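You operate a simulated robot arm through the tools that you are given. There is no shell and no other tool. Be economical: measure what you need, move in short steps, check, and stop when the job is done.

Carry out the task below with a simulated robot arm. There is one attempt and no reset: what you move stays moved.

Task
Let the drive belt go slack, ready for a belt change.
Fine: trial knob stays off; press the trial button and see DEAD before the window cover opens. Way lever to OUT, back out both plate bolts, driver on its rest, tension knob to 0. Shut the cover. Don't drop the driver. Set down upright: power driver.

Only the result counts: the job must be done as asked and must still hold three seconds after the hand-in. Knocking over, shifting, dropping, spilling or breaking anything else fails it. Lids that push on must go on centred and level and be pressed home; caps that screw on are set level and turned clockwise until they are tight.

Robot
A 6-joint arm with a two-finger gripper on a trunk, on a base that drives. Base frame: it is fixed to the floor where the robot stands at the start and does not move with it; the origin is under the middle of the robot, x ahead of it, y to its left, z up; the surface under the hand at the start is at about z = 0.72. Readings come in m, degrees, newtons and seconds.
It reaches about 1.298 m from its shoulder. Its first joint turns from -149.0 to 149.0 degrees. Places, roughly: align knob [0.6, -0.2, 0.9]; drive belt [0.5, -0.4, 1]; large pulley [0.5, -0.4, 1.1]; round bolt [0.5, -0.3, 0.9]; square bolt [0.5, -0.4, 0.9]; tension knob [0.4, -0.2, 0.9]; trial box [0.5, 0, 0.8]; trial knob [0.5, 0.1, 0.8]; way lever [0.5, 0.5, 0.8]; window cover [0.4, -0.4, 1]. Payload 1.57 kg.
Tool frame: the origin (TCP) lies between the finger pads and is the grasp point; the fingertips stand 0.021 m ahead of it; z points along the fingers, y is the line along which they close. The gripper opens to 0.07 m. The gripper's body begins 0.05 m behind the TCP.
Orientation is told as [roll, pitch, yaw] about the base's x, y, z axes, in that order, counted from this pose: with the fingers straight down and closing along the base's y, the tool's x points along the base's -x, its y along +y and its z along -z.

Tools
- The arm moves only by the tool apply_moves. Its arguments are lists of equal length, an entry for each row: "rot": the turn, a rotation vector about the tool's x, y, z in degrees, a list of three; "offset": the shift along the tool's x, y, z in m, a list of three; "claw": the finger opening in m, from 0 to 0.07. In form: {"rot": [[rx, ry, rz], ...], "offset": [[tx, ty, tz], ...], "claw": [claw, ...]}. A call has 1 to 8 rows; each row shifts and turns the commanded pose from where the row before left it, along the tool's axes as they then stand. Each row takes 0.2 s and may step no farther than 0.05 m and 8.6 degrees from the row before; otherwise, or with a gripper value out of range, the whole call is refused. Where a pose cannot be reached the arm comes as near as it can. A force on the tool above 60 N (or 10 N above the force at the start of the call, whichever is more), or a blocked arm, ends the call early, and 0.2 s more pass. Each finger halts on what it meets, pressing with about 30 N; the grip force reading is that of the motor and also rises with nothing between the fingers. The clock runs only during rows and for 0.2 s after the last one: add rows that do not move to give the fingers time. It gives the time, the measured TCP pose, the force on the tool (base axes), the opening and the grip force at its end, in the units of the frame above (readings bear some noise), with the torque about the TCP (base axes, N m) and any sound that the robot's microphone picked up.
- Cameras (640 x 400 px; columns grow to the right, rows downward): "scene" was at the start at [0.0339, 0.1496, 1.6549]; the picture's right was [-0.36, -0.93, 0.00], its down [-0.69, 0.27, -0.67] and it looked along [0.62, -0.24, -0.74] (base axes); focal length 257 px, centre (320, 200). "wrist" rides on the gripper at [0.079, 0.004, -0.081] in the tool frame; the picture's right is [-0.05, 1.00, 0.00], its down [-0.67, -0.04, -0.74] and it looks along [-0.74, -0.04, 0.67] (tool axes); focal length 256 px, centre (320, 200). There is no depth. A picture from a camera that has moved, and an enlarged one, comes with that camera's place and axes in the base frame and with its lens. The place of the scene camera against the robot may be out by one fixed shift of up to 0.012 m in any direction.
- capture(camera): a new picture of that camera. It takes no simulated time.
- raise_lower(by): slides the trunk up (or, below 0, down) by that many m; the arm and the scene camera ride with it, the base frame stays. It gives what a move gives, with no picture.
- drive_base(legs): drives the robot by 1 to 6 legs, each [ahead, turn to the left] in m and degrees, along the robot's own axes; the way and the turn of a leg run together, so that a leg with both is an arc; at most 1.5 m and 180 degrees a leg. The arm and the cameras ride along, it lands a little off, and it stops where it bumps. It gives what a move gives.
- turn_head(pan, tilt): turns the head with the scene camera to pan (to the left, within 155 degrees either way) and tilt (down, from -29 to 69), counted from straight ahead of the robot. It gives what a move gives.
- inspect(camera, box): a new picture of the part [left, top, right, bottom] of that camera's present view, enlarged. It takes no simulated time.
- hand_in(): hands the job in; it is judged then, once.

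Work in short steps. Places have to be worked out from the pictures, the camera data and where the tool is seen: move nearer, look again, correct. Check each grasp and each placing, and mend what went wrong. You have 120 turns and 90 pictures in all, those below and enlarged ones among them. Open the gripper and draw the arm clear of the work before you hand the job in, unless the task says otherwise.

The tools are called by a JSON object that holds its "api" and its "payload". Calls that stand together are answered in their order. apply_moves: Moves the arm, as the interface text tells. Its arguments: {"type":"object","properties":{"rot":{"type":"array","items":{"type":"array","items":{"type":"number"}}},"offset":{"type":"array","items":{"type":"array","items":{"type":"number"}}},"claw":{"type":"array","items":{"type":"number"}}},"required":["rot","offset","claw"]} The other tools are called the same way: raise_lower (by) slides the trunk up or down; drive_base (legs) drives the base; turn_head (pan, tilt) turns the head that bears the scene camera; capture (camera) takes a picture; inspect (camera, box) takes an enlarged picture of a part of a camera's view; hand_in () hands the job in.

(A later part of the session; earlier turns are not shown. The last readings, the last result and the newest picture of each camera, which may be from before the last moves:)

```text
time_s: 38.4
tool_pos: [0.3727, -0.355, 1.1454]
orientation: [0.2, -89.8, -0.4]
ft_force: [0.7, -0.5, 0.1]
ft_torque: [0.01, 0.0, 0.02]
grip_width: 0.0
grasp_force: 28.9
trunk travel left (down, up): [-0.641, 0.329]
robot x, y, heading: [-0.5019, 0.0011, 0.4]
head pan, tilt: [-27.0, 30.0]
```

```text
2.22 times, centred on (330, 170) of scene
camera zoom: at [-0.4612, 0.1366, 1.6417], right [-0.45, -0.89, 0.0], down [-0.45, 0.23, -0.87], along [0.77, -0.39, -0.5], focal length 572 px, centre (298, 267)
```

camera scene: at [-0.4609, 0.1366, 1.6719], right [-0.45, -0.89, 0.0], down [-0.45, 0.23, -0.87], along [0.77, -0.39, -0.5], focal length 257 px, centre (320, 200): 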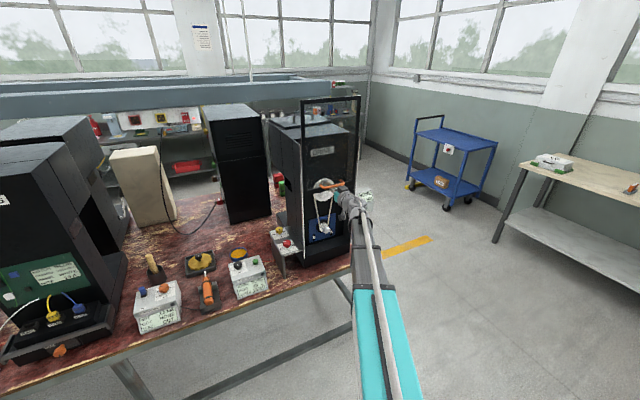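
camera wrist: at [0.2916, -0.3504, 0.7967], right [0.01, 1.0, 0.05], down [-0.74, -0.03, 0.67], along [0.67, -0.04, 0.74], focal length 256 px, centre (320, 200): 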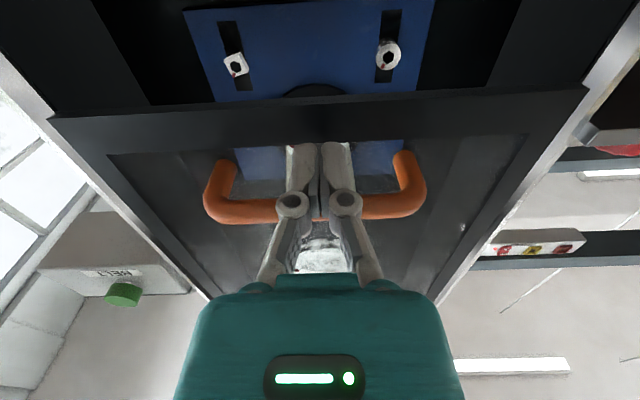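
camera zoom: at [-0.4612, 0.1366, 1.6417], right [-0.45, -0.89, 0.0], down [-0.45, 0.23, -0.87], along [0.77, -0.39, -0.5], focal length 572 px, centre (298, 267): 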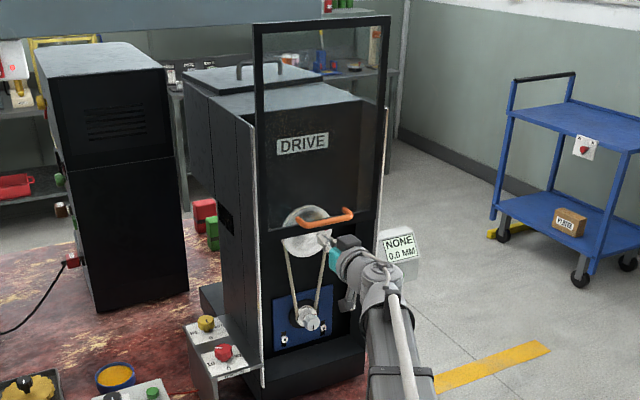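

The cover stays up. I'll retreat from the cabinet and swing over toward the driver at y≈0.225.

{"api": "apply_moves", "payload": {"rot": [[0, 0, 0], [0, 0, 0], [0, 0, 0], [0, 0, 0], [0, 0, 0], [0, 0, 0], [0, 0, 0], [0, 0, 0]], "offset": [[0, 0, -0.04], [0, 0, -0.04], [0, 0, -0.04], [0, 0.045, 0], [0, 0.045, 0], [0, 0.045, 0], [0, 0.045, 0], [0, 0.045, 0]], "claw": [0, 0, 0, 0, 0.02, 0.04, 0.06, 0.06]}}

{"api": "apply_moves", "payload": {"rot": [[0, 0, 0], [0, 0, 0], [0, 0, 0], [0, 0, 0], [0, 0, 0], [0, 0, 0], [0, 0, 0], [0, 0, 0]], "offset": [[0, 0.045, 0], [0, 0.045, 0], [0, 0.045, 0], [0, 0.045, 0], [0, 0.045, 0], [0, 0.045, 0], [0, 0.045, 0], [0, 0.04, 0]], "claw": [0.06, 0.06, 0.06, 0.06, 0.06, 0.06, 0.06, 0.06]}}

{"api": "apply_moves", "payload": {"rot": [[0, 8.5, 0], [0, 8.5, 0], [0, 8.5, 0], [0, 8.5, 0], [0, 8.5, 0], [0, 8.5, 0], [0, 8.5, 0], [0, 8.5, 0]], "offset": [[0, 0, 0], [0, 0, 0], [0, 0, 0], [0, 0, 0], [0, 0, 0], [0, 0, 0], [0, 0, 0], [0, 0, 0]], "claw": [0.06, 0.06, 0.06, 0.06, 0.06, 0.06, 0.06, 0.06]}}

```text
time_s: 40.2
tool_pos: [0.252, -0.1274, 1.1453]
orientation: [-0.8, -89.9, 0.5]
ft_force: [-0.6, -0.8, 0.4]
ft_torque: [-0.01, 0.0, 0.03]
grip_width: 0.0601
grasp_force: 0.0
trunk travel left (down, up): [-0.641, 0.329]
robot x, y, heading: [-0.5001, 0.0025, 0.3]
head pan, tilt: [-27.0, 30.0]
```

```text
time_s: 42.0
tool_pos: [0.2554, 0.2261, 1.1457]
orientation: [-4.2, -89.7, 3.9]
ft_force: [-0.3, -0.8, 0.2]
ft_torque: [0.01, -0.01, 0.05]
grip_width: 0.0599
grasp_force: 0.1
out of reach, approached as far as the arm can: row 5
trunk travel left (down, up): [-0.641, 0.329]
robot x, y, heading: [-0.5001, 0.0061, 0.1]
head pan, tilt: [-27.0, 30.0]
```

```text
time_s: 43.8
tool_pos: [0.257, 0.2248, 0.9729]
orientation: [0.0, -21.7, -0.2]
ft_force: [0.6, 0.1, -0.9]
ft_torque: [-0.01, 0.0, -0.03]
grip_width: 0.06
grasp_force: 0.1
out of reach, approached as far as the arm can: row 1, 2, 3, 4, 5, 6, 7, 8
trunk travel left (down, up): [-0.641, 0.329]
robot x, y, heading: [-0.5009, -0.0016, 0.1]
head pan, tilt: [-27.0, 30.0]
```

Now finish levelling to straight down and move over the driver to view it.

{"api": "apply_moves", "payload": {"rot": [[0, 8.5, 0], [0, 8.5, 0], [0, 4.7, 0], [0, 0, 0], [0, 0, 0], [0, 0, 0]], "offset": [[0, 0, 0], [0, 0, 0], [0, 0, 0], [-0.045, 0, 0], [-0.045, 0, 0], [-0.03, 0, 0]], "claw": [0.06, 0.06, 0.06, 0.06, 0.06, 0.06]}}

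{"api": "capture", "payload": {"camera": "wrist"}}

{"api": "turn_head", "payload": {"pan": 5, "tilt": 40}}

{"api": "capture", "payload": {"camera": "scene"}}

```text
time_s: 45.2
tool_pos: [0.3779, 0.2256, 0.9596]
orientation: [0.0, 0.0, -0.3]
ft_force: [-0.7, 0.4, -0.2]
ft_torque: [0.07, -0.03, 0.03]
grip_width: 0.0598
grasp_force: 0.1
out of reach, approached as far as the arm can: row 1, 2
trunk travel left (down, up): [-0.641, 0.329]
robot x, y, heading: [-0.5014, 0.005, 0.2]
head pan, tilt: [-27.0, 30.0]
```

```text
54 pictures are left
camera wrist: at [0.2975, 0.2309, 1.0409], right [0.06, 1.0, 0.0], down [0.67, -0.04, 0.75], along [0.74, -0.04, -0.67], focal length 256 px, centre (320, 200)
```

wrist: 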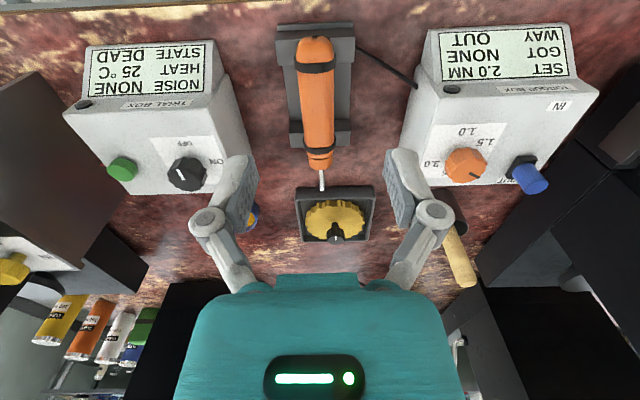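

```text
time_s: 46.1
tool_pos: [0.3765, 0.2262, 0.9601]
orientation: [0.0, -0.1, -0.4]
ft_force: [0.6, 0.0, 0.1]
ft_torque: [0.01, -0.01, 0.05]
grip_width: 0.0602
grasp_force: 0.0
trunk travel left (down, up): [-0.641, 0.329]
robot x, y, heading: [-0.4959, 0.0068, 0.2]
head pan, tilt: [5.0, 40.0]
```

```text
53 pictures are left
camera scene: at [-0.457, 0.1851, 1.6264], right [0.09, -1.0, 0.0], down [-0.64, -0.06, -0.77], along [0.76, 0.07, -0.64], focal length 257 px, centre (320, 200)
```

scene: 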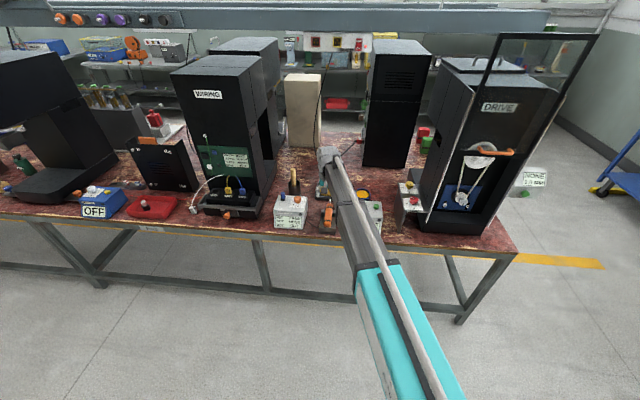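

Driver axis runs along x, at y≈0.222, from about x 0.38 to tip 0.57, lying in a cradle. I'll go above its middle and closer to see the finger clearances.

{"api": "apply_moves", "payload": {"rot": [[0, 0, 0], [0, 0, 0]], "offset": [[-0.005, 0.0, 0], [0, -0.004, 0]], "claw": [0.065, 0.07]}}

{"api": "raise_lower", "payload": {"by": -0.08}}

{"api": "capture", "payload": {"camera": "wrist"}}

{"api": "inspect", "payload": {"camera": "scene", "box": [270, 150, 400, 240]}}

```text
time_s: 46.7
tool_pos: [0.3815, 0.2211, 0.9596]
orientation: [0.0, -0.1, -0.4]
ft_force: [0.6, 0.5, -0.3]
ft_torque: [0.01, 0.02, 0.0]
grip_width: 0.07
grasp_force: 0.0
trunk travel left (down, up): [-0.641, 0.329]
robot x, y, heading: [-0.5011, 0.002, 0.2]
head pan, tilt: [5.0, 40.0]
```

```text
time_s: 47.9
tool_pos: [0.3804, 0.2221, 0.88]
orientation: [0.0, -0.2, -0.4]
ft_force: [0.1, 0.4, 0.7]
ft_torque: [-0.01, 0.01, 0.0]
grip_width: 0.0702
grasp_force: 0.1
trunk travel left (down, up): [-0.561, 0.409]
robot x, y, heading: [-0.4986, 0.0037, 0.4]
head pan, tilt: [5.0, 40.0]
```

```text
52 pictures are left
camera wrist: at [0.3022, 0.2258, 0.9611], right [0.06, 1.0, 0.0], down [0.66, -0.04, 0.75], along [0.74, -0.04, -0.67], focal length 256 px, centre (320, 200)
```

wrist: 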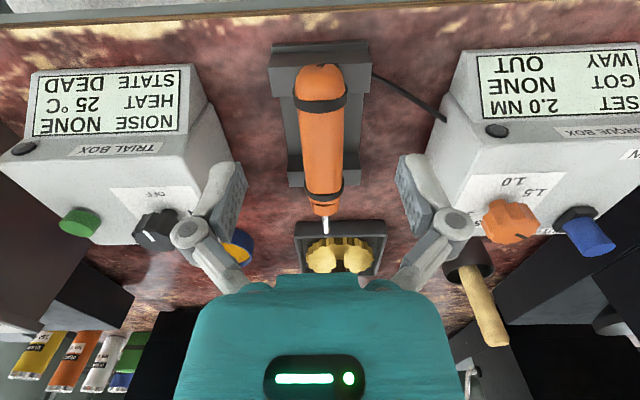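

```text
4.44 times, centred on (335, 195) of scene
camera zoom: at [-0.4571, 0.1851, 1.5464], right [0.09, -1.0, 0.0], down [-0.64, -0.06, -0.77], along [0.76, 0.07, -0.64], focal length 1144 px, centre (253, 222)
```

zoom: 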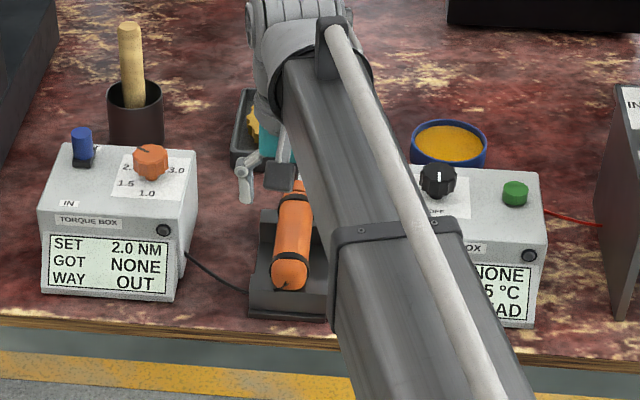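

Driver body is ~0.043 m across, centre about y 0.2195, z 0.757, with open sides between the cradle walls. I'll align at x≈0.45 and lower partway.

{"api": "apply_moves", "payload": {"rot": [[0, 0, 0], [0, 0, 0]], "offset": [[-0.035, -0.001, 0], [-0.035, -0.001, 0]], "claw": [0.07, 0.07]}}

{"api": "raise_lower", "payload": {"by": -0.07}}

{"api": "capture", "payload": {"camera": "wrist"}}

```text
time_s: 48.5
tool_pos: [0.4538, 0.2199, 0.8801]
orientation: [-0.1, -0.1, -0.3]
ft_force: [0.0, 0.1, -0.9]
ft_torque: [0.01, -0.02, -0.01]
grip_width: 0.0704
grasp_force: 0.1
trunk travel left (down, up): [-0.561, 0.409]
robot x, y, heading: [-0.5038, 0.0028, 0.1]
head pan, tilt: [5.0, 40.0]
```

```text
time_s: 49.6
tool_pos: [0.4539, 0.2177, 0.8087]
orientation: [0.0, -0.1, -0.4]
ft_force: [0.1, 0.5, 0.1]
ft_torque: [-0.03, 0.0, 0.03]
grip_width: 0.0697
grasp_force: 0.0
trunk travel left (down, up): [-0.491, 0.479]
robot x, y, heading: [-0.5044, 0.0029, -0.1]
head pan, tilt: [5.0, 40.0]
```

```text
50 pictures are left
camera wrist: at [0.3735, 0.2233, 0.8911], right [0.06, 1.0, 0.0], down [0.66, -0.04, 0.75], along [0.74, -0.04, -0.67], focal length 256 px, centre (320, 200)
```

wrist: 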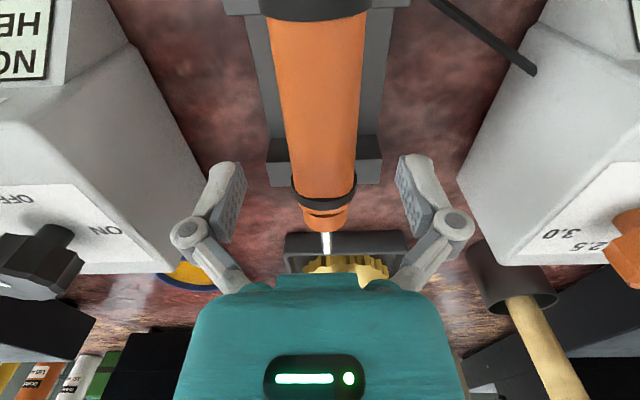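

Fingers straddle the driver; the front cradle wall begins about x 0.466, so I'll shift back to x≈0.438, lower to grasp height and check.

{"api": "apply_moves", "payload": {"rot": [[0, 0, 0]], "offset": [[0.016, 0, 0]], "claw": [0.07]}}

{"api": "raise_lower", "payload": {"by": -0.042}}

{"api": "capture", "payload": {"camera": "wrist"}}

```text
time_s: 50.0
tool_pos: [0.4362, 0.2185, 0.8093]
orientation: [0.0, -0.1, -0.4]
ft_force: [0.5, -0.2, 0.1]
ft_torque: [-0.01, 0.04, 0.0]
grip_width: 0.07
grasp_force: 0.0
trunk travel left (down, up): [-0.491, 0.479]
robot x, y, heading: [-0.4994, 0.0006, 0.1]
head pan, tilt: [5.0, 40.0]
```

```text
time_s: 50.8
tool_pos: [0.4368, 0.2181, 0.768]
orientation: [0.0, -0.1, -0.4]
ft_force: [0.4, -0.6, 0.2]
ft_torque: [-0.05, 0.01, -0.05]
grip_width: 0.0701
grasp_force: 0.1
trunk travel left (down, up): [-0.449, 0.521]
robot x, y, heading: [-0.5033, 0.0033, -0.0]
head pan, tilt: [5.0, 40.0]
```

```text
49 pictures are left
camera wrist: at [0.358, 0.2236, 0.849], right [0.06, 1.0, 0.0], down [0.66, -0.04, 0.75], along [0.74, -0.04, -0.67], focal length 256 px, centre (320, 200)
```

wrist: 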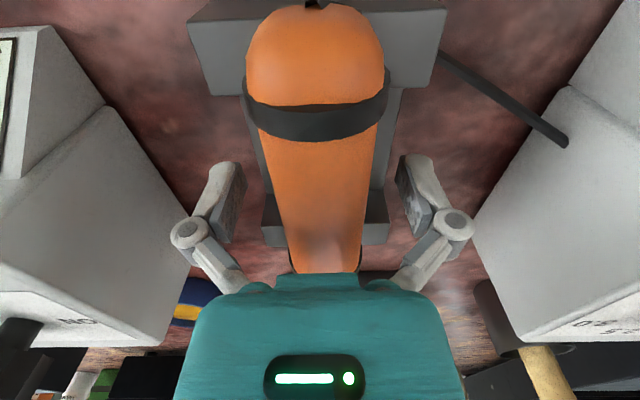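

The fingers flank the body with free space. I'll close and allow time.

{"api": "apply_moves", "payload": {"rot": [[0, 0, 0], [0, 0, 0], [0, 0, 0], [0, 0, 0]], "offset": [[0, 0, 0], [0, 0, 0], [0, 0, 0], [0, 0, 0]], "claw": [0.05, 0.03, 0.02, 0.02]}}

{"api": "raise_lower", "payload": {"by": 0.015}}

{"api": "capture", "payload": {"camera": "wrist"}}

{"api": "inspect", "payload": {"camera": "scene", "box": [270, 130, 400, 220]}}

```text
time_s: 51.8
tool_pos: [0.4379, 0.2194, 0.7683]
orientation: [0.0, -0.1, -0.3]
ft_force: [0.5, 1.1, 2.8]
ft_torque: [0.04, 0.03, -0.04]
grip_width: 0.035
grasp_force: 29.4
trunk travel left (down, up): [-0.449, 0.521]
robot x, y, heading: [-0.5025, -0.0007, -0.2]
head pan, tilt: [5.0, 40.0]
```

```text
time_s: 52.5
tool_pos: [0.4389, 0.2182, 0.7821]
orientation: [0.0, -0.1, -0.3]
ft_force: [0.4, 0.0, -3.5]
ft_torque: [0.02, 0.0, -0.01]
grip_width: 0.035
grasp_force: 29.7
trunk travel left (down, up): [-0.464, 0.506]
robot x, y, heading: [-0.4979, 0.0037, -0.1]
head pan, tilt: [5.0, 40.0]
```

```text
48 pictures are left
camera wrist: at [0.3584, 0.2237, 0.8637], right [0.06, 1.0, 0.0], down [0.67, -0.04, 0.75], along [0.74, -0.04, -0.67], focal length 256 px, centre (320, 200)
```

wrist: 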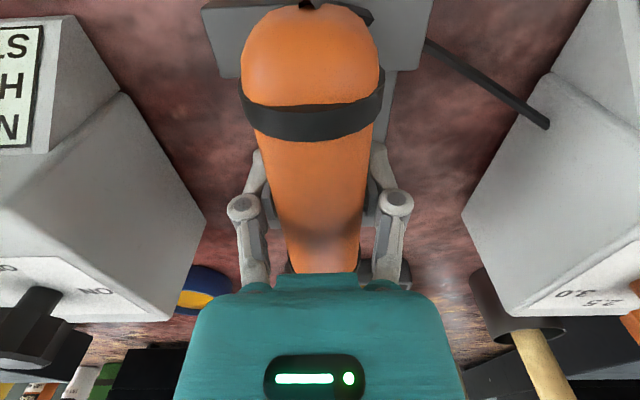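

```text
4.44 times, centred on (335, 175) of scene
camera zoom: at [-0.4565, 0.1852, 1.4494], right [0.09, -1.0, 0.0], down [-0.64, -0.06, -0.77], along [0.76, 0.07, -0.64], focal length 1144 px, centre (253, 311)
```

zoom: 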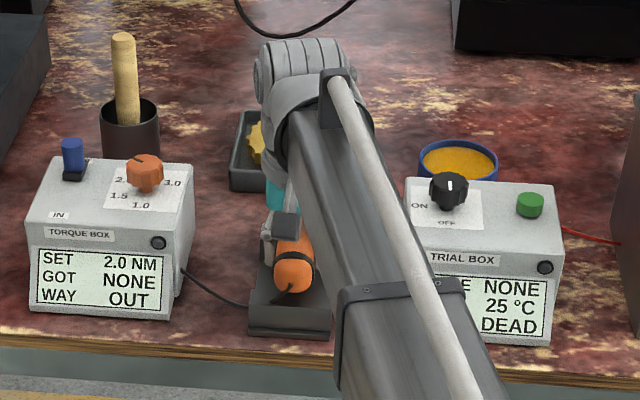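

Grip at 0.035 m and about 3.5 N of weight: the driver is held level. I noted its rest pose (TCP [0.4385, 0.2185, 0.768]). Lift and carry it in front of the cabinet.

{"api": "raise_lower", "payload": {"by": 0.19}}

{"api": "apply_moves", "payload": {"rot": [[0, 0, 0], [0, 0, 0], [0, 0, 0], [0, 0, 0], [0, 0, 0], [0, 0, 0], [0, 0, 0], [0, 0, 0]], "offset": [[0.04, 0, 0], [0.04, 0, 0], [0.04, -0.02, 0], [0.04, -0.02, 0], [0.03, -0.03, 0], [0.028, -0.03, 0], [0, -0.04, 0], [0, -0.04, 0]], "claw": [0.02, 0.02, 0.02, 0.02, 0.02, 0.02, 0.02, 0.02]}}

{"api": "apply_moves", "payload": {"rot": [[0, 0, 0], [0, 0, 0], [0, 0, 0], [0, 0, 0], [0, 0, 0], [0, 0, 0], [0, 0, 0], [0, 0, 0]], "offset": [[0, -0.044, 0], [0, -0.044, 0], [0, -0.044, 0], [0, -0.044, 0], [0, -0.044, 0], [0, -0.044, 0], [0, -0.044, 0], [0, -0.04, 0]], "claw": [0.02, 0.02, 0.02, 0.02, 0.02, 0.02, 0.02, 0.02]}}

{"api": "turn_head", "payload": {"pan": -25, "tilt": 35}}

{"api": "capture", "payload": {"camera": "scene"}}

{"api": "capture", "payload": {"camera": "wrist"}}

```text
time_s: 54.5
tool_pos: [0.439, 0.2191, 0.9732]
orientation: [0.0, 0.0, -0.4]
ft_force: [-0.1, 0.2, -3.5]
ft_torque: [-0.01, 0.04, -0.01]
grip_width: 0.0351
grasp_force: 30.2
trunk travel left (down, up): [-0.654, 0.316]
robot x, y, heading: [-0.5031, 0.0014, 0.1]
head pan, tilt: [5.0, 40.0]
```

```text
time_s: 56.3
tool_pos: [0.2177, 0.0398, 0.9723]
orientation: [0.0, 0.0, -0.4]
ft_force: [-0.9, 0.0, -3.7]
ft_torque: [-0.04, 0.03, -0.01]
grip_width: 0.0351
grasp_force: 29.8
trunk travel left (down, up): [-0.654, 0.316]
robot x, y, heading: [-0.5015, 0.0015, -0.1]
head pan, tilt: [5.0, 40.0]
```

```text
time_s: 58.1
tool_pos: [0.2144, -0.3083, 0.9737]
orientation: [0.0, 0.0, -0.4]
ft_force: [-0.1, 0.5, -2.8]
ft_torque: [0.02, 0.02, 0.01]
grip_width: 0.0354
grasp_force: 30.8
trunk travel left (down, up): [-0.654, 0.316]
robot x, y, heading: [-0.5056, 0.0032, -0.0]
head pan, tilt: [5.0, 40.0]
```

```text
time_s: 59.1
tool_pos: [0.2151, -0.3061, 0.9728]
orientation: [0.0, -0.1, -0.4]
ft_force: [0.4, -0.4, -2.6]
ft_torque: [0.01, 0.06, 0.0]
grip_width: 0.0349
grasp_force: 30.0
trunk travel left (down, up): [-0.654, 0.316]
robot x, y, heading: [-0.4997, 0.0012, 0.2]
head pan, tilt: [-25.0, 35.0]
```

```text
46 pictures are left
camera scene: at [-0.4615, 0.1404, 1.6469], right [-0.42, -0.91, 0.0], down [-0.52, 0.24, -0.82], along [0.74, -0.34, -0.57], focal length 257 px, centre (320, 200)
```

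scene: 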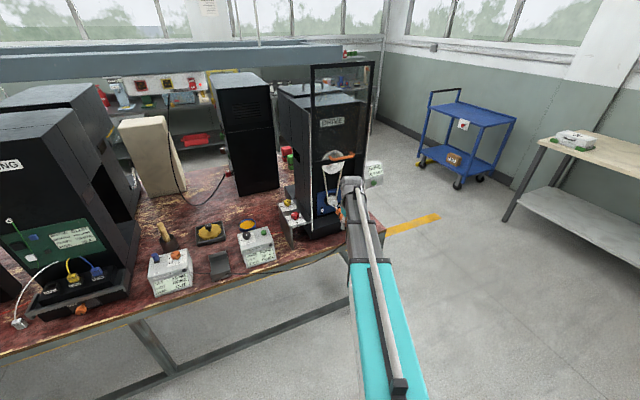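

```text
45 pictures are left
camera wrist: at [0.1351, -0.3014, 1.0539], right [0.06, 1.0, 0.0], down [0.67, -0.04, 0.75], along [0.74, -0.04, -0.67], focal length 256 px, centre (320, 200)
```

wrist: 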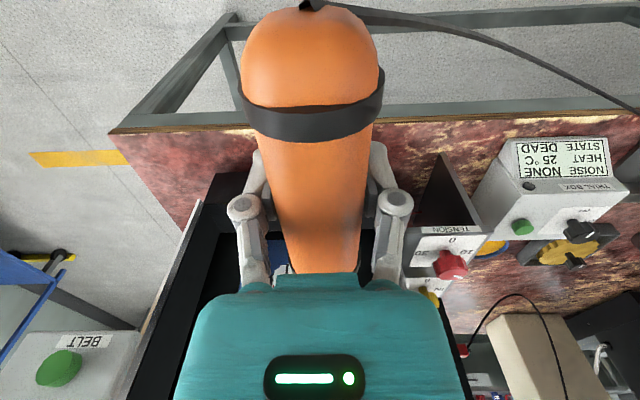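

The driver is held with its cord trailing. I'll lower to about bolt height still in front of the cabinet, and look at the bit and bolts from the scene camera.

{"api": "raise_lower", "payload": {"by": -0.1}}

{"api": "inspect", "payload": {"camera": "scene", "box": [290, 130, 390, 230]}}

```text
time_s: 60.4
tool_pos: [0.2144, -0.307, 0.8723]
orientation: [0.1, -0.2, -0.4]
ft_force: [0.4, -0.8, -3.2]
ft_torque: [-0.02, 0.02, -0.01]
grip_width: 0.035
grasp_force: 29.9
trunk travel left (down, up): [-0.554, 0.416]
robot x, y, heading: [-0.503, -0.0009, 0.1]
head pan, tilt: [-25.0, 35.0]
```

```text
4.00 times, centred on (340, 180) of scene
camera zoom: at [-0.4616, 0.1403, 1.5469], right [-0.42, -0.91, 0.0], down [-0.52, 0.24, -0.82], along [0.74, -0.34, -0.57], focal length 1029 px, centre (240, 280)
```

zoom: 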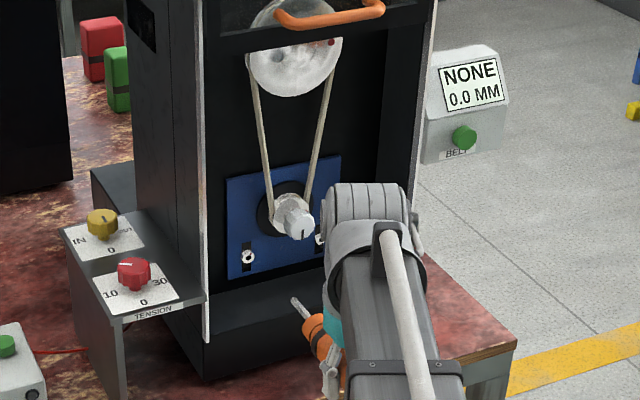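

Bit tip is roughly 0.14 m ahead of the TCP. Round bolt estimate: y≈-0.307, z≈0.857. I'll lower 0.01, advance until the tip is near, and compare.

{"api": "raise_lower", "payload": {"by": -0.01}}

{"api": "apply_moves", "payload": {"rot": [[0, 0, 0], [0, 0, 0], [0, 0, 0]], "offset": [[-0.035, 0, 0], [-0.035, 0, 0], [-0.025, 0, 0]], "claw": [0.02, 0.02, 0.02]}}

{"api": "inspect", "payload": {"camera": "scene", "box": [310, 160, 370, 220]}}

```text
time_s: 61.0
tool_pos: [0.2149, -0.3072, 0.8625]
orientation: [0.0, 0.0, -0.5]
ft_force: [0.1, 1.1, -3.6]
ft_torque: [0.01, 0.0, 0.04]
grip_width: 0.035
grasp_force: 30.4
trunk travel left (down, up): [-0.544, 0.426]
robot x, y, heading: [-0.4979, 0.0027, 0.3]
head pan, tilt: [-25.0, 35.0]
```

```text
time_s: 61.8
tool_pos: [0.3106, -0.3068, 0.8632]
orientation: [0.1, -0.1, -0.4]
ft_force: [-0.5, -0.2, -3.4]
ft_torque: [-0.03, 0.02, -0.03]
grip_width: 0.0349
grasp_force: 29.9
trunk travel left (down, up): [-0.544, 0.426]
robot x, y, heading: [-0.5035, 0.0014, 0.1]
head pan, tilt: [-25.0, 35.0]
```

```text
6.67 times, centred on (340, 190) of scene
camera zoom: at [-0.4614, 0.1403, 1.5369], right [-0.42, -0.91, 0.0], down [-0.52, 0.24, -0.82], along [0.74, -0.34, -0.57], focal length 1715 px, centre (187, 267)
```

zoom: 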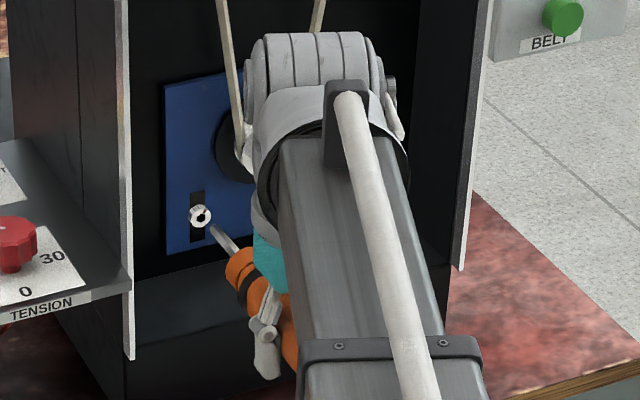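

Tip is about 24 mm short and nearly in line with the round bolt. I'll zoom in more for a fine correction.

{"api": "inspect", "payload": {"camera": "scene", "box": [326, 175, 358, 195]}}

```text
16.00 times, centred on (342, 185) of scene
camera zoom: at [-0.4614, 0.1403, 1.5369], right [-0.42, -0.91, 0.0], down [-0.52, 0.24, -0.82], along [0.74, -0.34, -0.57], focal length 4117 px, centre (-32, 440)
```

zoom: 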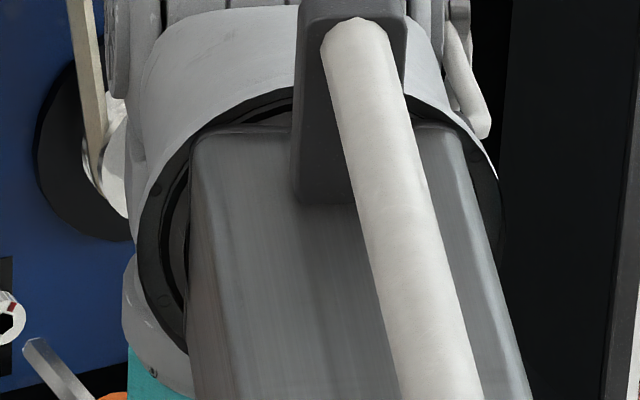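

Box was off to the right; I'll recentre it.

{"api": "inspect", "payload": {"camera": "scene", "box": [307, 175, 339, 195]}}

```text
16.00 times, centred on (323, 185) of scene
camera zoom: at [-0.4614, 0.1403, 1.5369], right [-0.42, -0.91, 0.0], down [-0.52, 0.24, -0.82], along [0.74, -0.34, -0.57], focal length 4117 px, centre (272, 440)
```

zoom: 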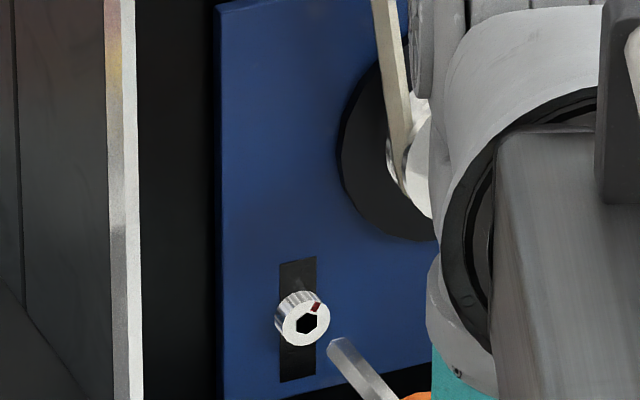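

Head has a hex socket; the bit is a few mm high or off sideways. I'll check the driver's tilt in a zoomed view of its body.

{"api": "inspect", "payload": {"camera": "scene", "box": [316, 180, 348, 200]}}

{"api": "capture", "payload": {"camera": "wrist"}}

```text
16.00 times, centred on (332, 190) of scene
camera zoom: at [-0.4614, 0.1403, 1.5369], right [-0.42, -0.91, 0.0], down [-0.52, 0.24, -0.82], along [0.74, -0.34, -0.57], focal length 4117 px, centre (128, 360)
```

zoom: 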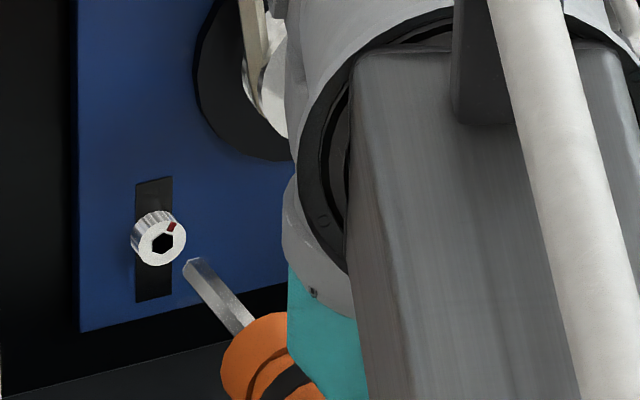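

```text
39 pictures are left
camera wrist: at [0.23, -0.3018, 0.9438], right [0.06, 1.0, 0.0], down [0.67, -0.04, 0.75], along [0.74, -0.04, -0.67], focal length 256 px, centre (320, 200)
```

wrist: 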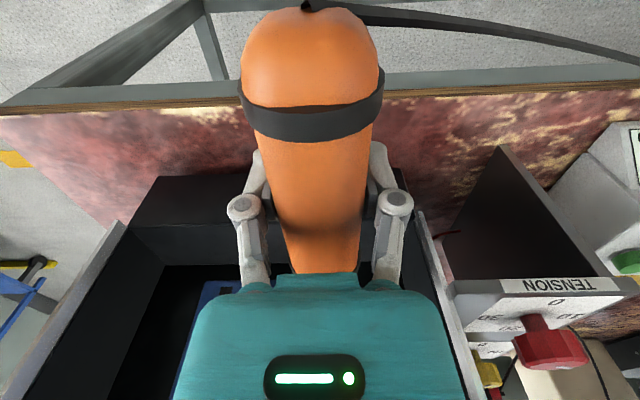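

The driver is level. Bit needs roughly 3.5 mm down; I'll lower that and advance in small steps until contact, then compare at equal depth.

{"api": "raise_lower", "payload": {"by": -0.0035}}

{"api": "apply_moves", "payload": {"rot": [[0, 0, 0], [0, 0, 0], [0, 0, 0]], "offset": [[-0.008, 0, 0], [-0.005, 0, 0], [-0.004, 0, 0]], "claw": [0.02, 0.02, 0.02]}}

{"api": "inspect", "payload": {"camera": "scene", "box": [307, 175, 339, 195]}}

```text
time_s: 62.3
tool_pos: [0.3087, -0.306, 0.8583]
orientation: [0.1, -0.1, -0.5]
ft_force: [-0.3, 0.4, -2.6]
ft_torque: [0.0, 0.08, -0.04]
grip_width: 0.0351
grasp_force: 29.9
trunk travel left (down, up): [-0.541, 0.429]
robot x, y, heading: [-0.5008, 0.0022, 0.0]
head pan, tilt: [-25.0, 35.0]
```

```text
time_s: 63.1
tool_pos: [0.3272, -0.3061, 0.8586]
orientation: [0.0, -0.1, -0.4]
ft_force: [-0.3, 0.0, -3.0]
ft_torque: [0.01, 0.05, 0.03]
grip_width: 0.0349
grasp_force: 29.9
trunk travel left (down, up): [-0.541, 0.429]
robot x, y, heading: [-0.4984, -0.0008, 0.2]
head pan, tilt: [-25.0, 35.0]
```

```text
16.00 times, centred on (323, 185) of scene
camera zoom: at [-0.4614, 0.1403, 1.5334], right [-0.42, -0.91, 0.0], down [-0.52, 0.24, -0.82], along [0.74, -0.34, -0.57], focal length 4117 px, centre (272, 440)
```

zoom: 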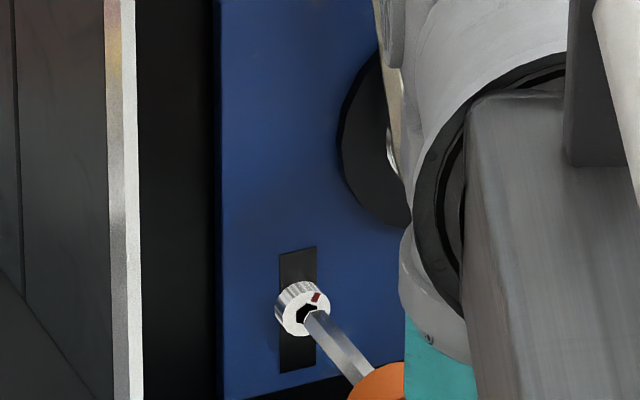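

Nearly aligned, about 5 mm short. I'll lower 1 mm and advance until contact.

{"api": "raise_lower", "payload": {"by": -0.0012}}

{"api": "apply_moves", "payload": {"rot": [[0, 0, 0], [0, 0, 0], [0, 0, 0], [0, 0, 0]], "offset": [[-0.004, 0, 0], [-0.003, 0, 0], [-0.003, 0, 0], [0, 0, 0]], "claw": [0.02, 0.02, 0.02, 0.02]}}

{"api": "inspect", "payload": {"camera": "scene", "box": [307, 175, 339, 195]}}

```text
time_s: 63.6
tool_pos: [0.3255, -0.3074, 0.8579]
orientation: [-0.1, -0.1, -0.4]
ft_force: [0.5, 0.6, -3.1]
ft_torque: [0.0, 0.03, 0.0]
grip_width: 0.0351
grasp_force: 29.7
trunk travel left (down, up): [-0.539, 0.431]
robot x, y, heading: [-0.5017, 0.0008, -0.1]
head pan, tilt: [-25.0, 35.0]
```

```text
time_s: 64.6
tool_pos: [0.3322, -0.3079, 0.8584]
orientation: [0.1, 0.1, -0.4]
ft_force: [-27.9, 0.6, -5.7]
ft_torque: [-0.03, 0.38, 0.18]
grip_width: 0.0352
grasp_force: 30.5
trunk travel left (down, up): [-0.539, 0.431]
robot x, y, heading: [-0.5, 0.0017, 0.0]
head pan, tilt: [-25.0, 35.0]
```

```text
16.00 times, centred on (323, 185) of scene
camera zoom: at [-0.4641, 0.1403, 1.5323], right [-0.42, -0.91, 0.0], down [-0.52, 0.24, -0.82], along [0.74, -0.34, -0.57], focal length 4117 px, centre (272, 440)
```

zoom: 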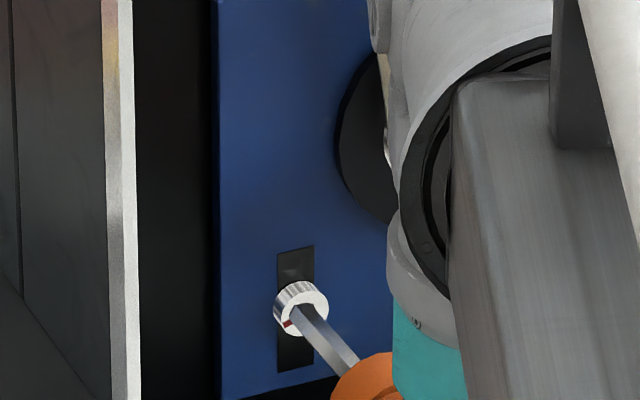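

Contact at 28 N and the red mark on the bolt has turned: it's being driven. I'll hold the pressure and watch.

{"api": "apply_moves", "payload": {"rot": [[0, 0, 0], [0, 0, 0], [0, 0, 0], [0, 0, 0], [0, 0, 0], [0, 0, 0], [0, 0, 0], [0, 0, 0]], "offset": [[0, 0, 0], [0, 0, 0], [0, 0, 0], [0, 0, 0], [0, 0, 0], [0, 0, 0], [0, 0, 0], [0, 0, 0]], "claw": [0.02, 0.02, 0.02, 0.02, 0.02, 0.02, 0.02, 0.02]}}

{"api": "inspect", "payload": {"camera": "scene", "box": [307, 175, 339, 195]}}

{"api": "inspect", "payload": {"camera": "scene", "box": [120, 230, 280, 330]}}

```text
time_s: 66.4
tool_pos: [0.3338, -0.3072, 0.8592]
orientation: [0.1, 0.0, -0.3]
ft_force: [-26.2, 1.2, -5.4]
ft_torque: [0.01, 0.16, 0.17]
grip_width: 0.0354
grasp_force: 30.6
trunk travel left (down, up): [-0.539, 0.431]
robot x, y, heading: [-0.503, 0.0047, 0.2]
head pan, tilt: [-25.0, 35.0]
```

```text
16.00 times, centred on (323, 185) of scene
camera zoom: at [-0.464, 0.1403, 1.5323], right [-0.42, -0.91, 0.0], down [-0.52, 0.24, -0.82], along [0.74, -0.34, -0.57], focal length 4117 px, centre (272, 440)
```

zoom: 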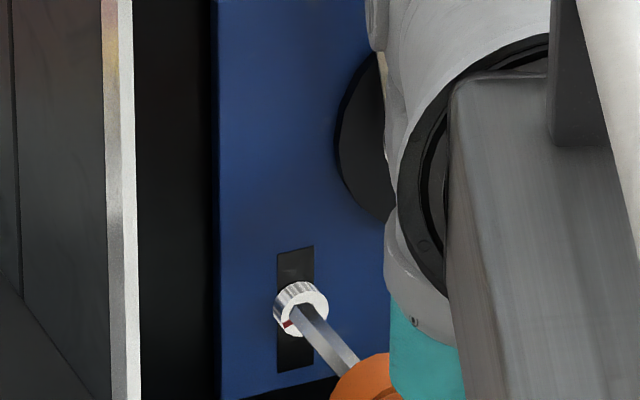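

```text
4.00 times, centred on (200, 280) of scene
camera zoom: at [-0.464, 0.1403, 1.5323], right [-0.42, -0.91, 0.0], down [-0.52, 0.24, -0.82], along [0.74, -0.34, -0.57], focal length 1029 px, centre (800, -120)
```

zoom: 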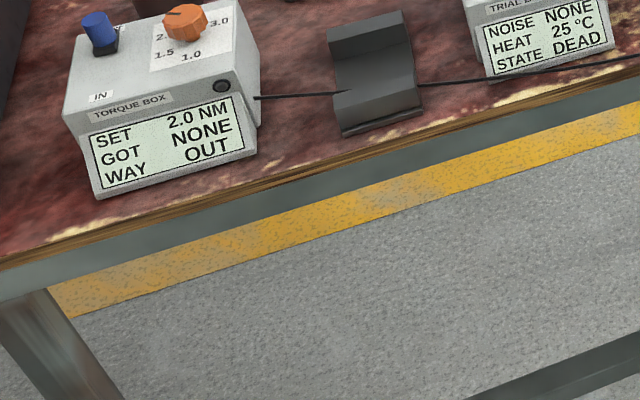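

The mark stopped at lower left and the head moved out ~1.5 mm perhaps. I'll press a bit more to see whether it turns further.

{"api": "apply_moves", "payload": {"rot": [[0, 0, 0], [0, 0, 0], [0, 0, 0], [0, 0, 0]], "offset": [[-0.003, 0, 0], [0, 0, 0], [0, 0, 0], [0, 0, 0]], "claw": [0.02, 0.02, 0.02, 0.02]}}

{"api": "inspect", "payload": {"camera": "scene", "box": [307, 175, 339, 195]}}

```text
time_s: 67.4
tool_pos: [0.3372, -0.3074, 0.8595]
orientation: [0.1, 0.1, -0.4]
ft_force: [-26.5, 0.8, -5.5]
ft_torque: [-0.01, 0.13, 0.18]
grip_width: 0.0352
grasp_force: 30.3
trunk travel left (down, up): [-0.539, 0.431]
robot x, y, heading: [-0.5038, 0.0043, -0.1]
head pan, tilt: [-25.0, 35.0]
```

```text
16.00 times, centred on (323, 185) of scene
camera zoom: at [-0.4639, 0.1403, 1.5323], right [-0.42, -0.91, 0.0], down [-0.52, 0.24, -0.82], along [0.74, -0.34, -0.57], focal length 4117 px, centre (272, 440)
```

zoom: 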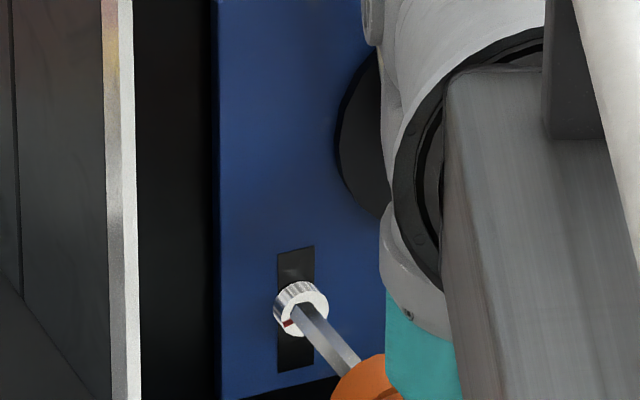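

The driver is slipping in the grip at ~26 N, so no more pressing. I'll back off and look at the bolt.

{"api": "apply_moves", "payload": {"rot": [[0, 0, 0], [0, 0, 0], [0, 0, 0]], "offset": [[0.01, 0, 0], [0.015, 0, 0], [0.015, 0, 0]], "claw": [0.02, 0.02, 0.02]}}

{"api": "inspect", "payload": {"camera": "scene", "box": [307, 175, 339, 195]}}

```text
time_s: 68.2
tool_pos: [0.3011, -0.3063, 0.8574]
orientation: [0.0, -0.2, -0.3]
ft_force: [0.7, 0.7, -3.5]
ft_torque: [0.03, 0.02, -0.03]
grip_width: 0.0352
grasp_force: 30.0
trunk travel left (down, up): [-0.539, 0.431]
robot x, y, heading: [-0.5002, 0.005, 0.3]
head pan, tilt: [-25.0, 35.0]
```

```text
16.00 times, centred on (323, 185) of scene
camera zoom: at [-0.4614, 0.1404, 1.5322], right [-0.42, -0.91, 0.0], down [-0.52, 0.24, -0.82], along [0.74, -0.34, -0.57], focal length 4117 px, centre (272, 440)
```

zoom: 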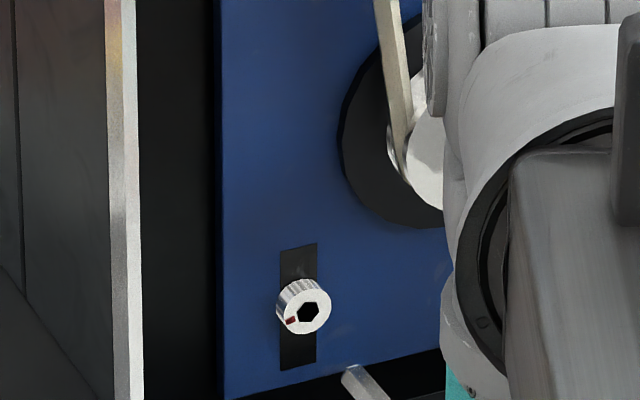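

The mark turned and the head stands slightly further out. I'll now go to the square bolt (Δy≈-0.102), retracting first.

{"api": "apply_moves", "payload": {"rot": [[0, 0, 0], [0, 0, 0], [0, 0, 0], [0, 0, 0], [0, 0, 0], [0, 0, 0]], "offset": [[0.04, 0, 0], [0.01, -0.03, 0], [0, -0.04, 0], [0, -0.032, 0], [-0.035, 0, 0], [-0.015, 0, 0]], "claw": [0.02, 0.02, 0.02, 0.02, 0.02, 0.02]}}

{"api": "inspect", "payload": {"camera": "scene", "box": [323, 168, 355, 188]}}

```text
time_s: 69.6
tool_pos: [0.2987, -0.4102, 0.8578]
orientation: [0.0, 0.0, -0.4]
ft_force: [-0.5, 1.2, -2.8]
ft_torque: [-0.01, 0.01, 0.0]
grip_width: 0.035
grasp_force: 29.8
trunk travel left (down, up): [-0.539, 0.431]
robot x, y, heading: [-0.502, 0.0052, 0.5]
head pan, tilt: [-25.0, 35.0]
```

```text
16.00 times, centred on (339, 178) of scene
camera zoom: at [-0.4613, 0.1402, 1.5322], right [-0.42, -0.91, 0.0], down [-0.52, 0.24, -0.82], along [0.74, -0.34, -0.57], focal length 4117 px, centre (16, 552)
```

zoom: 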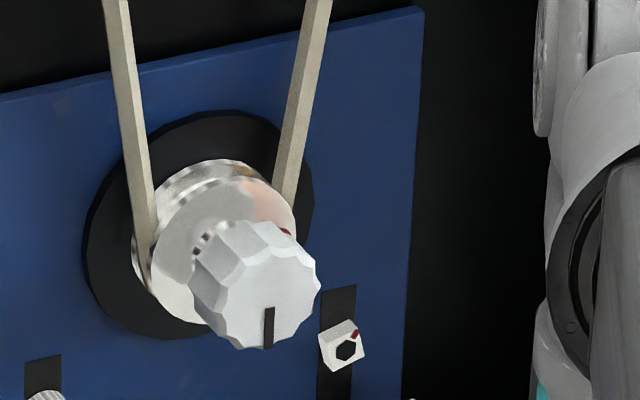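

Square bolt is visible. I'll recentre the view to include the tip.

{"api": "inspect", "payload": {"camera": "scene", "box": [332, 176, 364, 196]}}

```text
16.00 times, centred on (348, 186) of scene
camera zoom: at [-0.4613, 0.1402, 1.5322], right [-0.42, -0.91, 0.0], down [-0.52, 0.24, -0.82], along [0.74, -0.34, -0.57], focal length 4117 px, centre (-128, 424)
```

zoom: 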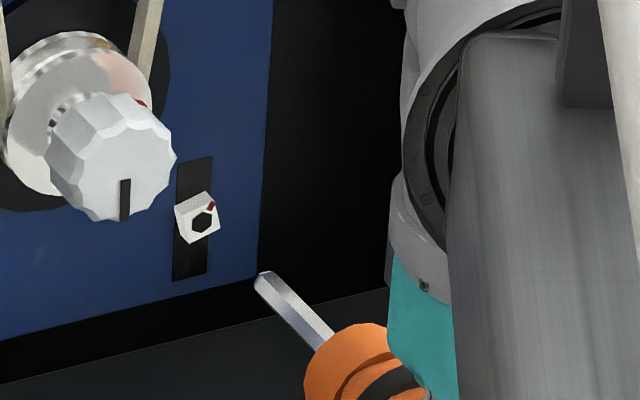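

Bit is in line with the square bolt's socket, about 37 mm short. Advance 31 mm and re-check.

{"api": "apply_moves", "payload": {"rot": [[0, 0, 0], [0, 0, 0], [0, 0, 0]], "offset": [[-0.015, 0, 0], [-0.01, 0, 0], [-0.006, 0, 0]], "claw": [0.02, 0.02, 0.02]}}

{"api": "inspect", "payload": {"camera": "scene", "box": [332, 171, 364, 191]}}

```text
time_s: 70.4
tool_pos: [0.3289, -0.4091, 0.8578]
orientation: [0.0, -0.1, -0.3]
ft_force: [0.7, 0.6, -2.5]
ft_torque: [0.04, 0.03, 0.01]
grip_width: 0.0349
grasp_force: 29.9
trunk travel left (down, up): [-0.539, 0.431]
robot x, y, heading: [-0.5008, 0.006, 0.2]
head pan, tilt: [-25.0, 35.0]
```

```text
16.00 times, centred on (348, 181) of scene
camera zoom: at [-0.4614, 0.1403, 1.5322], right [-0.42, -0.91, 0.0], down [-0.52, 0.24, -0.82], along [0.74, -0.34, -0.57], focal length 4117 px, centre (-128, 504)
```

zoom: 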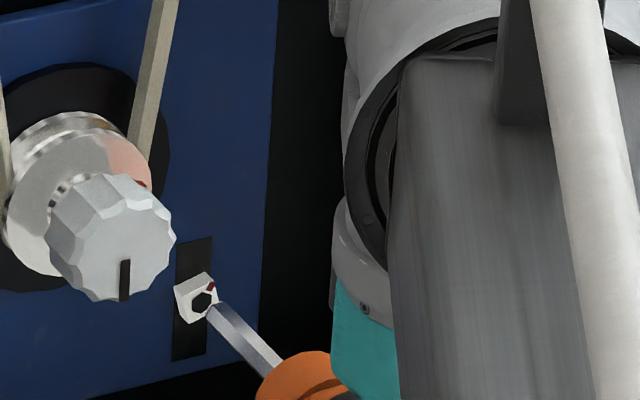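

Well aligned, ~6 mm to go. Advance gently to contact and hold.

{"api": "apply_moves", "payload": {"rot": [[0, 0, 0], [0, 0, 0], [0, 0, 0], [0, 0, 0], [0, 0, 0], [0, 0, 0]], "offset": [[-0.004, 0, 0], [-0.003, 0, 0], [-0.003, 0, 0], [0, 0, 0], [0, 0, 0], [0, 0, 0]], "claw": [0.02, 0.02, 0.02, 0.02, 0.02, 0.02]}}

{"api": "inspect", "payload": {"camera": "scene", "box": [332, 171, 364, 191]}}

```text
time_s: 71.8
tool_pos: [0.3372, -0.4104, 0.8589]
orientation: [-0.1, -0.1, -0.5]
ft_force: [-12.4, -2.0, 2.1]
ft_torque: [-0.02, -0.68, -0.32]
grip_width: 0.0352
grasp_force: 30.0
trunk travel left (down, up): [-0.539, 0.431]
robot x, y, heading: [-0.5038, 0.0016, 0.3]
head pan, tilt: [-25.0, 35.0]
```

```text
16.00 times, centred on (348, 181) of scene
camera zoom: at [-0.4634, 0.1403, 1.5324], right [-0.42, -0.91, 0.0], down [-0.52, 0.24, -0.82], along [0.74, -0.34, -0.57], focal length 4117 px, centre (-128, 504)
```

zoom: 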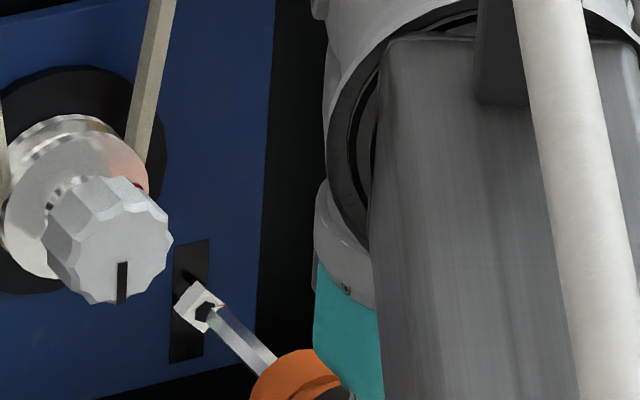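

The square bolt is turning and standing out with its shank visible. I'll keep light pressure and watch.

{"api": "apply_moves", "payload": {"rot": [[0, 0, 0], [0, 0, 0], [0, 0, 0], [0, 0, 0], [0, 0, 0], [0, 0, 0]], "offset": [[0, 0, 0], [0, 0, 0], [0, 0, 0], [0, 0, 0], [0, 0, 0], [0, 0, 0]], "claw": [0.02, 0.02, 0.02, 0.02, 0.02, 0.02]}}

{"api": "inspect", "payload": {"camera": "scene", "box": [332, 171, 364, 191]}}

```text
time_s: 73.2
tool_pos: [0.3387, -0.4091, 0.8586]
orientation: [0.1, -0.2, -0.4]
ft_force: [-8.0, -1.6, -0.4]
ft_torque: [-0.04, -0.36, -0.29]
grip_width: 0.0354
grasp_force: 30.0
trunk travel left (down, up): [-0.539, 0.431]
robot x, y, heading: [-0.5059, -0.0007, -0.1]
head pan, tilt: [-25.0, 35.0]
```

```text
16.00 times, centred on (348, 181) of scene
camera zoom: at [-0.4627, 0.1402, 1.5323], right [-0.42, -0.91, 0.0], down [-0.52, 0.24, -0.82], along [0.74, -0.34, -0.57], focal length 4117 px, centre (-128, 504)
```

zoom: 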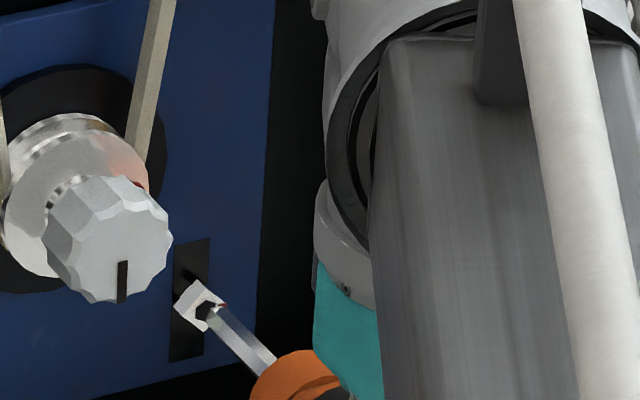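

The bit sits at the socket's edge. I'll back off a little to see the bolt's state.

{"api": "apply_moves", "payload": {"rot": [[0, 0, 0], [0, 0, 0]], "offset": [[0.01, 0, 0], [0.01, 0, 0]], "claw": [0.02, 0.02]}}

{"api": "inspect", "payload": {"camera": "scene", "box": [332, 171, 364, 191]}}

```text
time_s: 73.8
tool_pos: [0.3197, -0.4094, 0.8575]
orientation: [0.1, 0.0, -0.3]
ft_force: [0.3, -0.5, -2.7]
ft_torque: [-0.02, 0.0, 0.02]
grip_width: 0.0354
grasp_force: 29.9
trunk travel left (down, up): [-0.539, 0.431]
robot x, y, heading: [-0.4998, 0.0043, 0.2]
head pan, tilt: [-25.0, 35.0]
```

```text
16.00 times, centred on (348, 181) of scene
camera zoom: at [-0.4615, 0.1403, 1.5322], right [-0.42, -0.91, 0.0], down [-0.52, 0.24, -0.82], along [0.74, -0.34, -0.57], focal length 4117 px, centre (-128, 504)
```

zoom: 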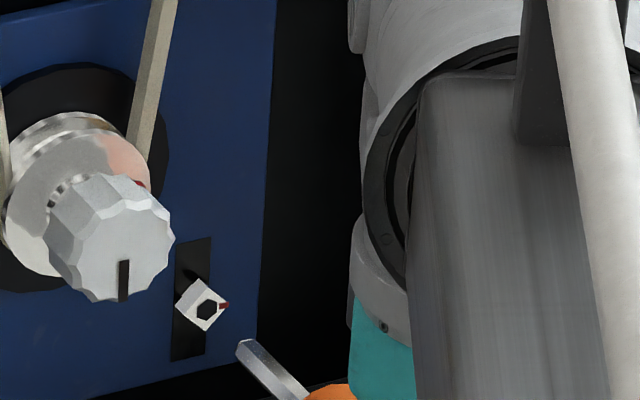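

The square bolt came out ~4–5 mm. The bit was about 2.7 mm to the right and 2 mm low; I'll correct that and re-engage to see if it still turns.

{"api": "raise_lower", "payload": {"by": 0.002}}

{"api": "apply_moves", "payload": {"rot": [[0, 0, 0], [0, 0, 0], [0, 0, 0], [0, 0, 0]], "offset": [[-0.006, 0.0027, 0], [-0.007, 0, 0], [-0.004, 0, 0], [0, 0, 0]], "claw": [0.02, 0.02, 0.02, 0.02]}}

{"api": "inspect", "payload": {"camera": "scene", "box": [332, 171, 364, 191]}}

```text
time_s: 74.4
tool_pos: [0.3192, -0.4096, 0.861]
orientation: [0.1, -0.1, -0.4]
ft_force: [0.4, -0.6, -2.8]
ft_torque: [0.02, 0.01, -0.03]
grip_width: 0.0355
grasp_force: 30.0
trunk travel left (down, up): [-0.541, 0.429]
robot x, y, heading: [-0.5021, 0.0019, 0.2]
head pan, tilt: [-25.0, 35.0]
```

```text
time_s: 75.4
tool_pos: [0.3351, -0.4061, 0.86]
orientation: [-0.1, -0.1, -0.4]
ft_force: [0.5, -0.4, -3.1]
ft_torque: [-0.03, 0.01, 0.01]
grip_width: 0.0353
grasp_force: 29.9
trunk travel left (down, up): [-0.541, 0.429]
robot x, y, heading: [-0.5041, 0.0019, 0.2]
head pan, tilt: [-25.0, 35.0]
```

```text
16.00 times, centred on (348, 181) of scene
camera zoom: at [-0.4614, 0.1402, 1.5342], right [-0.42, -0.91, 0.0], down [-0.52, 0.24, -0.82], along [0.74, -0.34, -0.57], focal length 4117 px, centre (-128, 504)
```

zoom: 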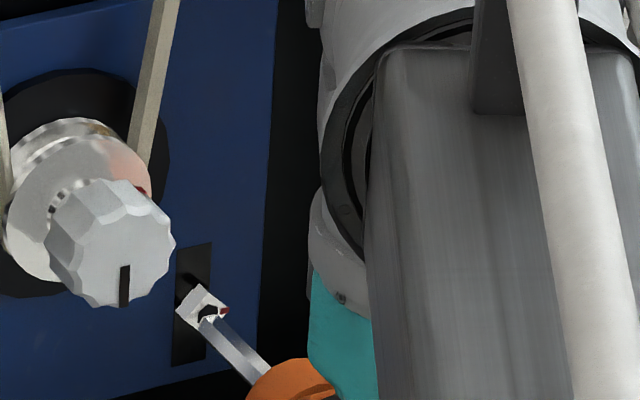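

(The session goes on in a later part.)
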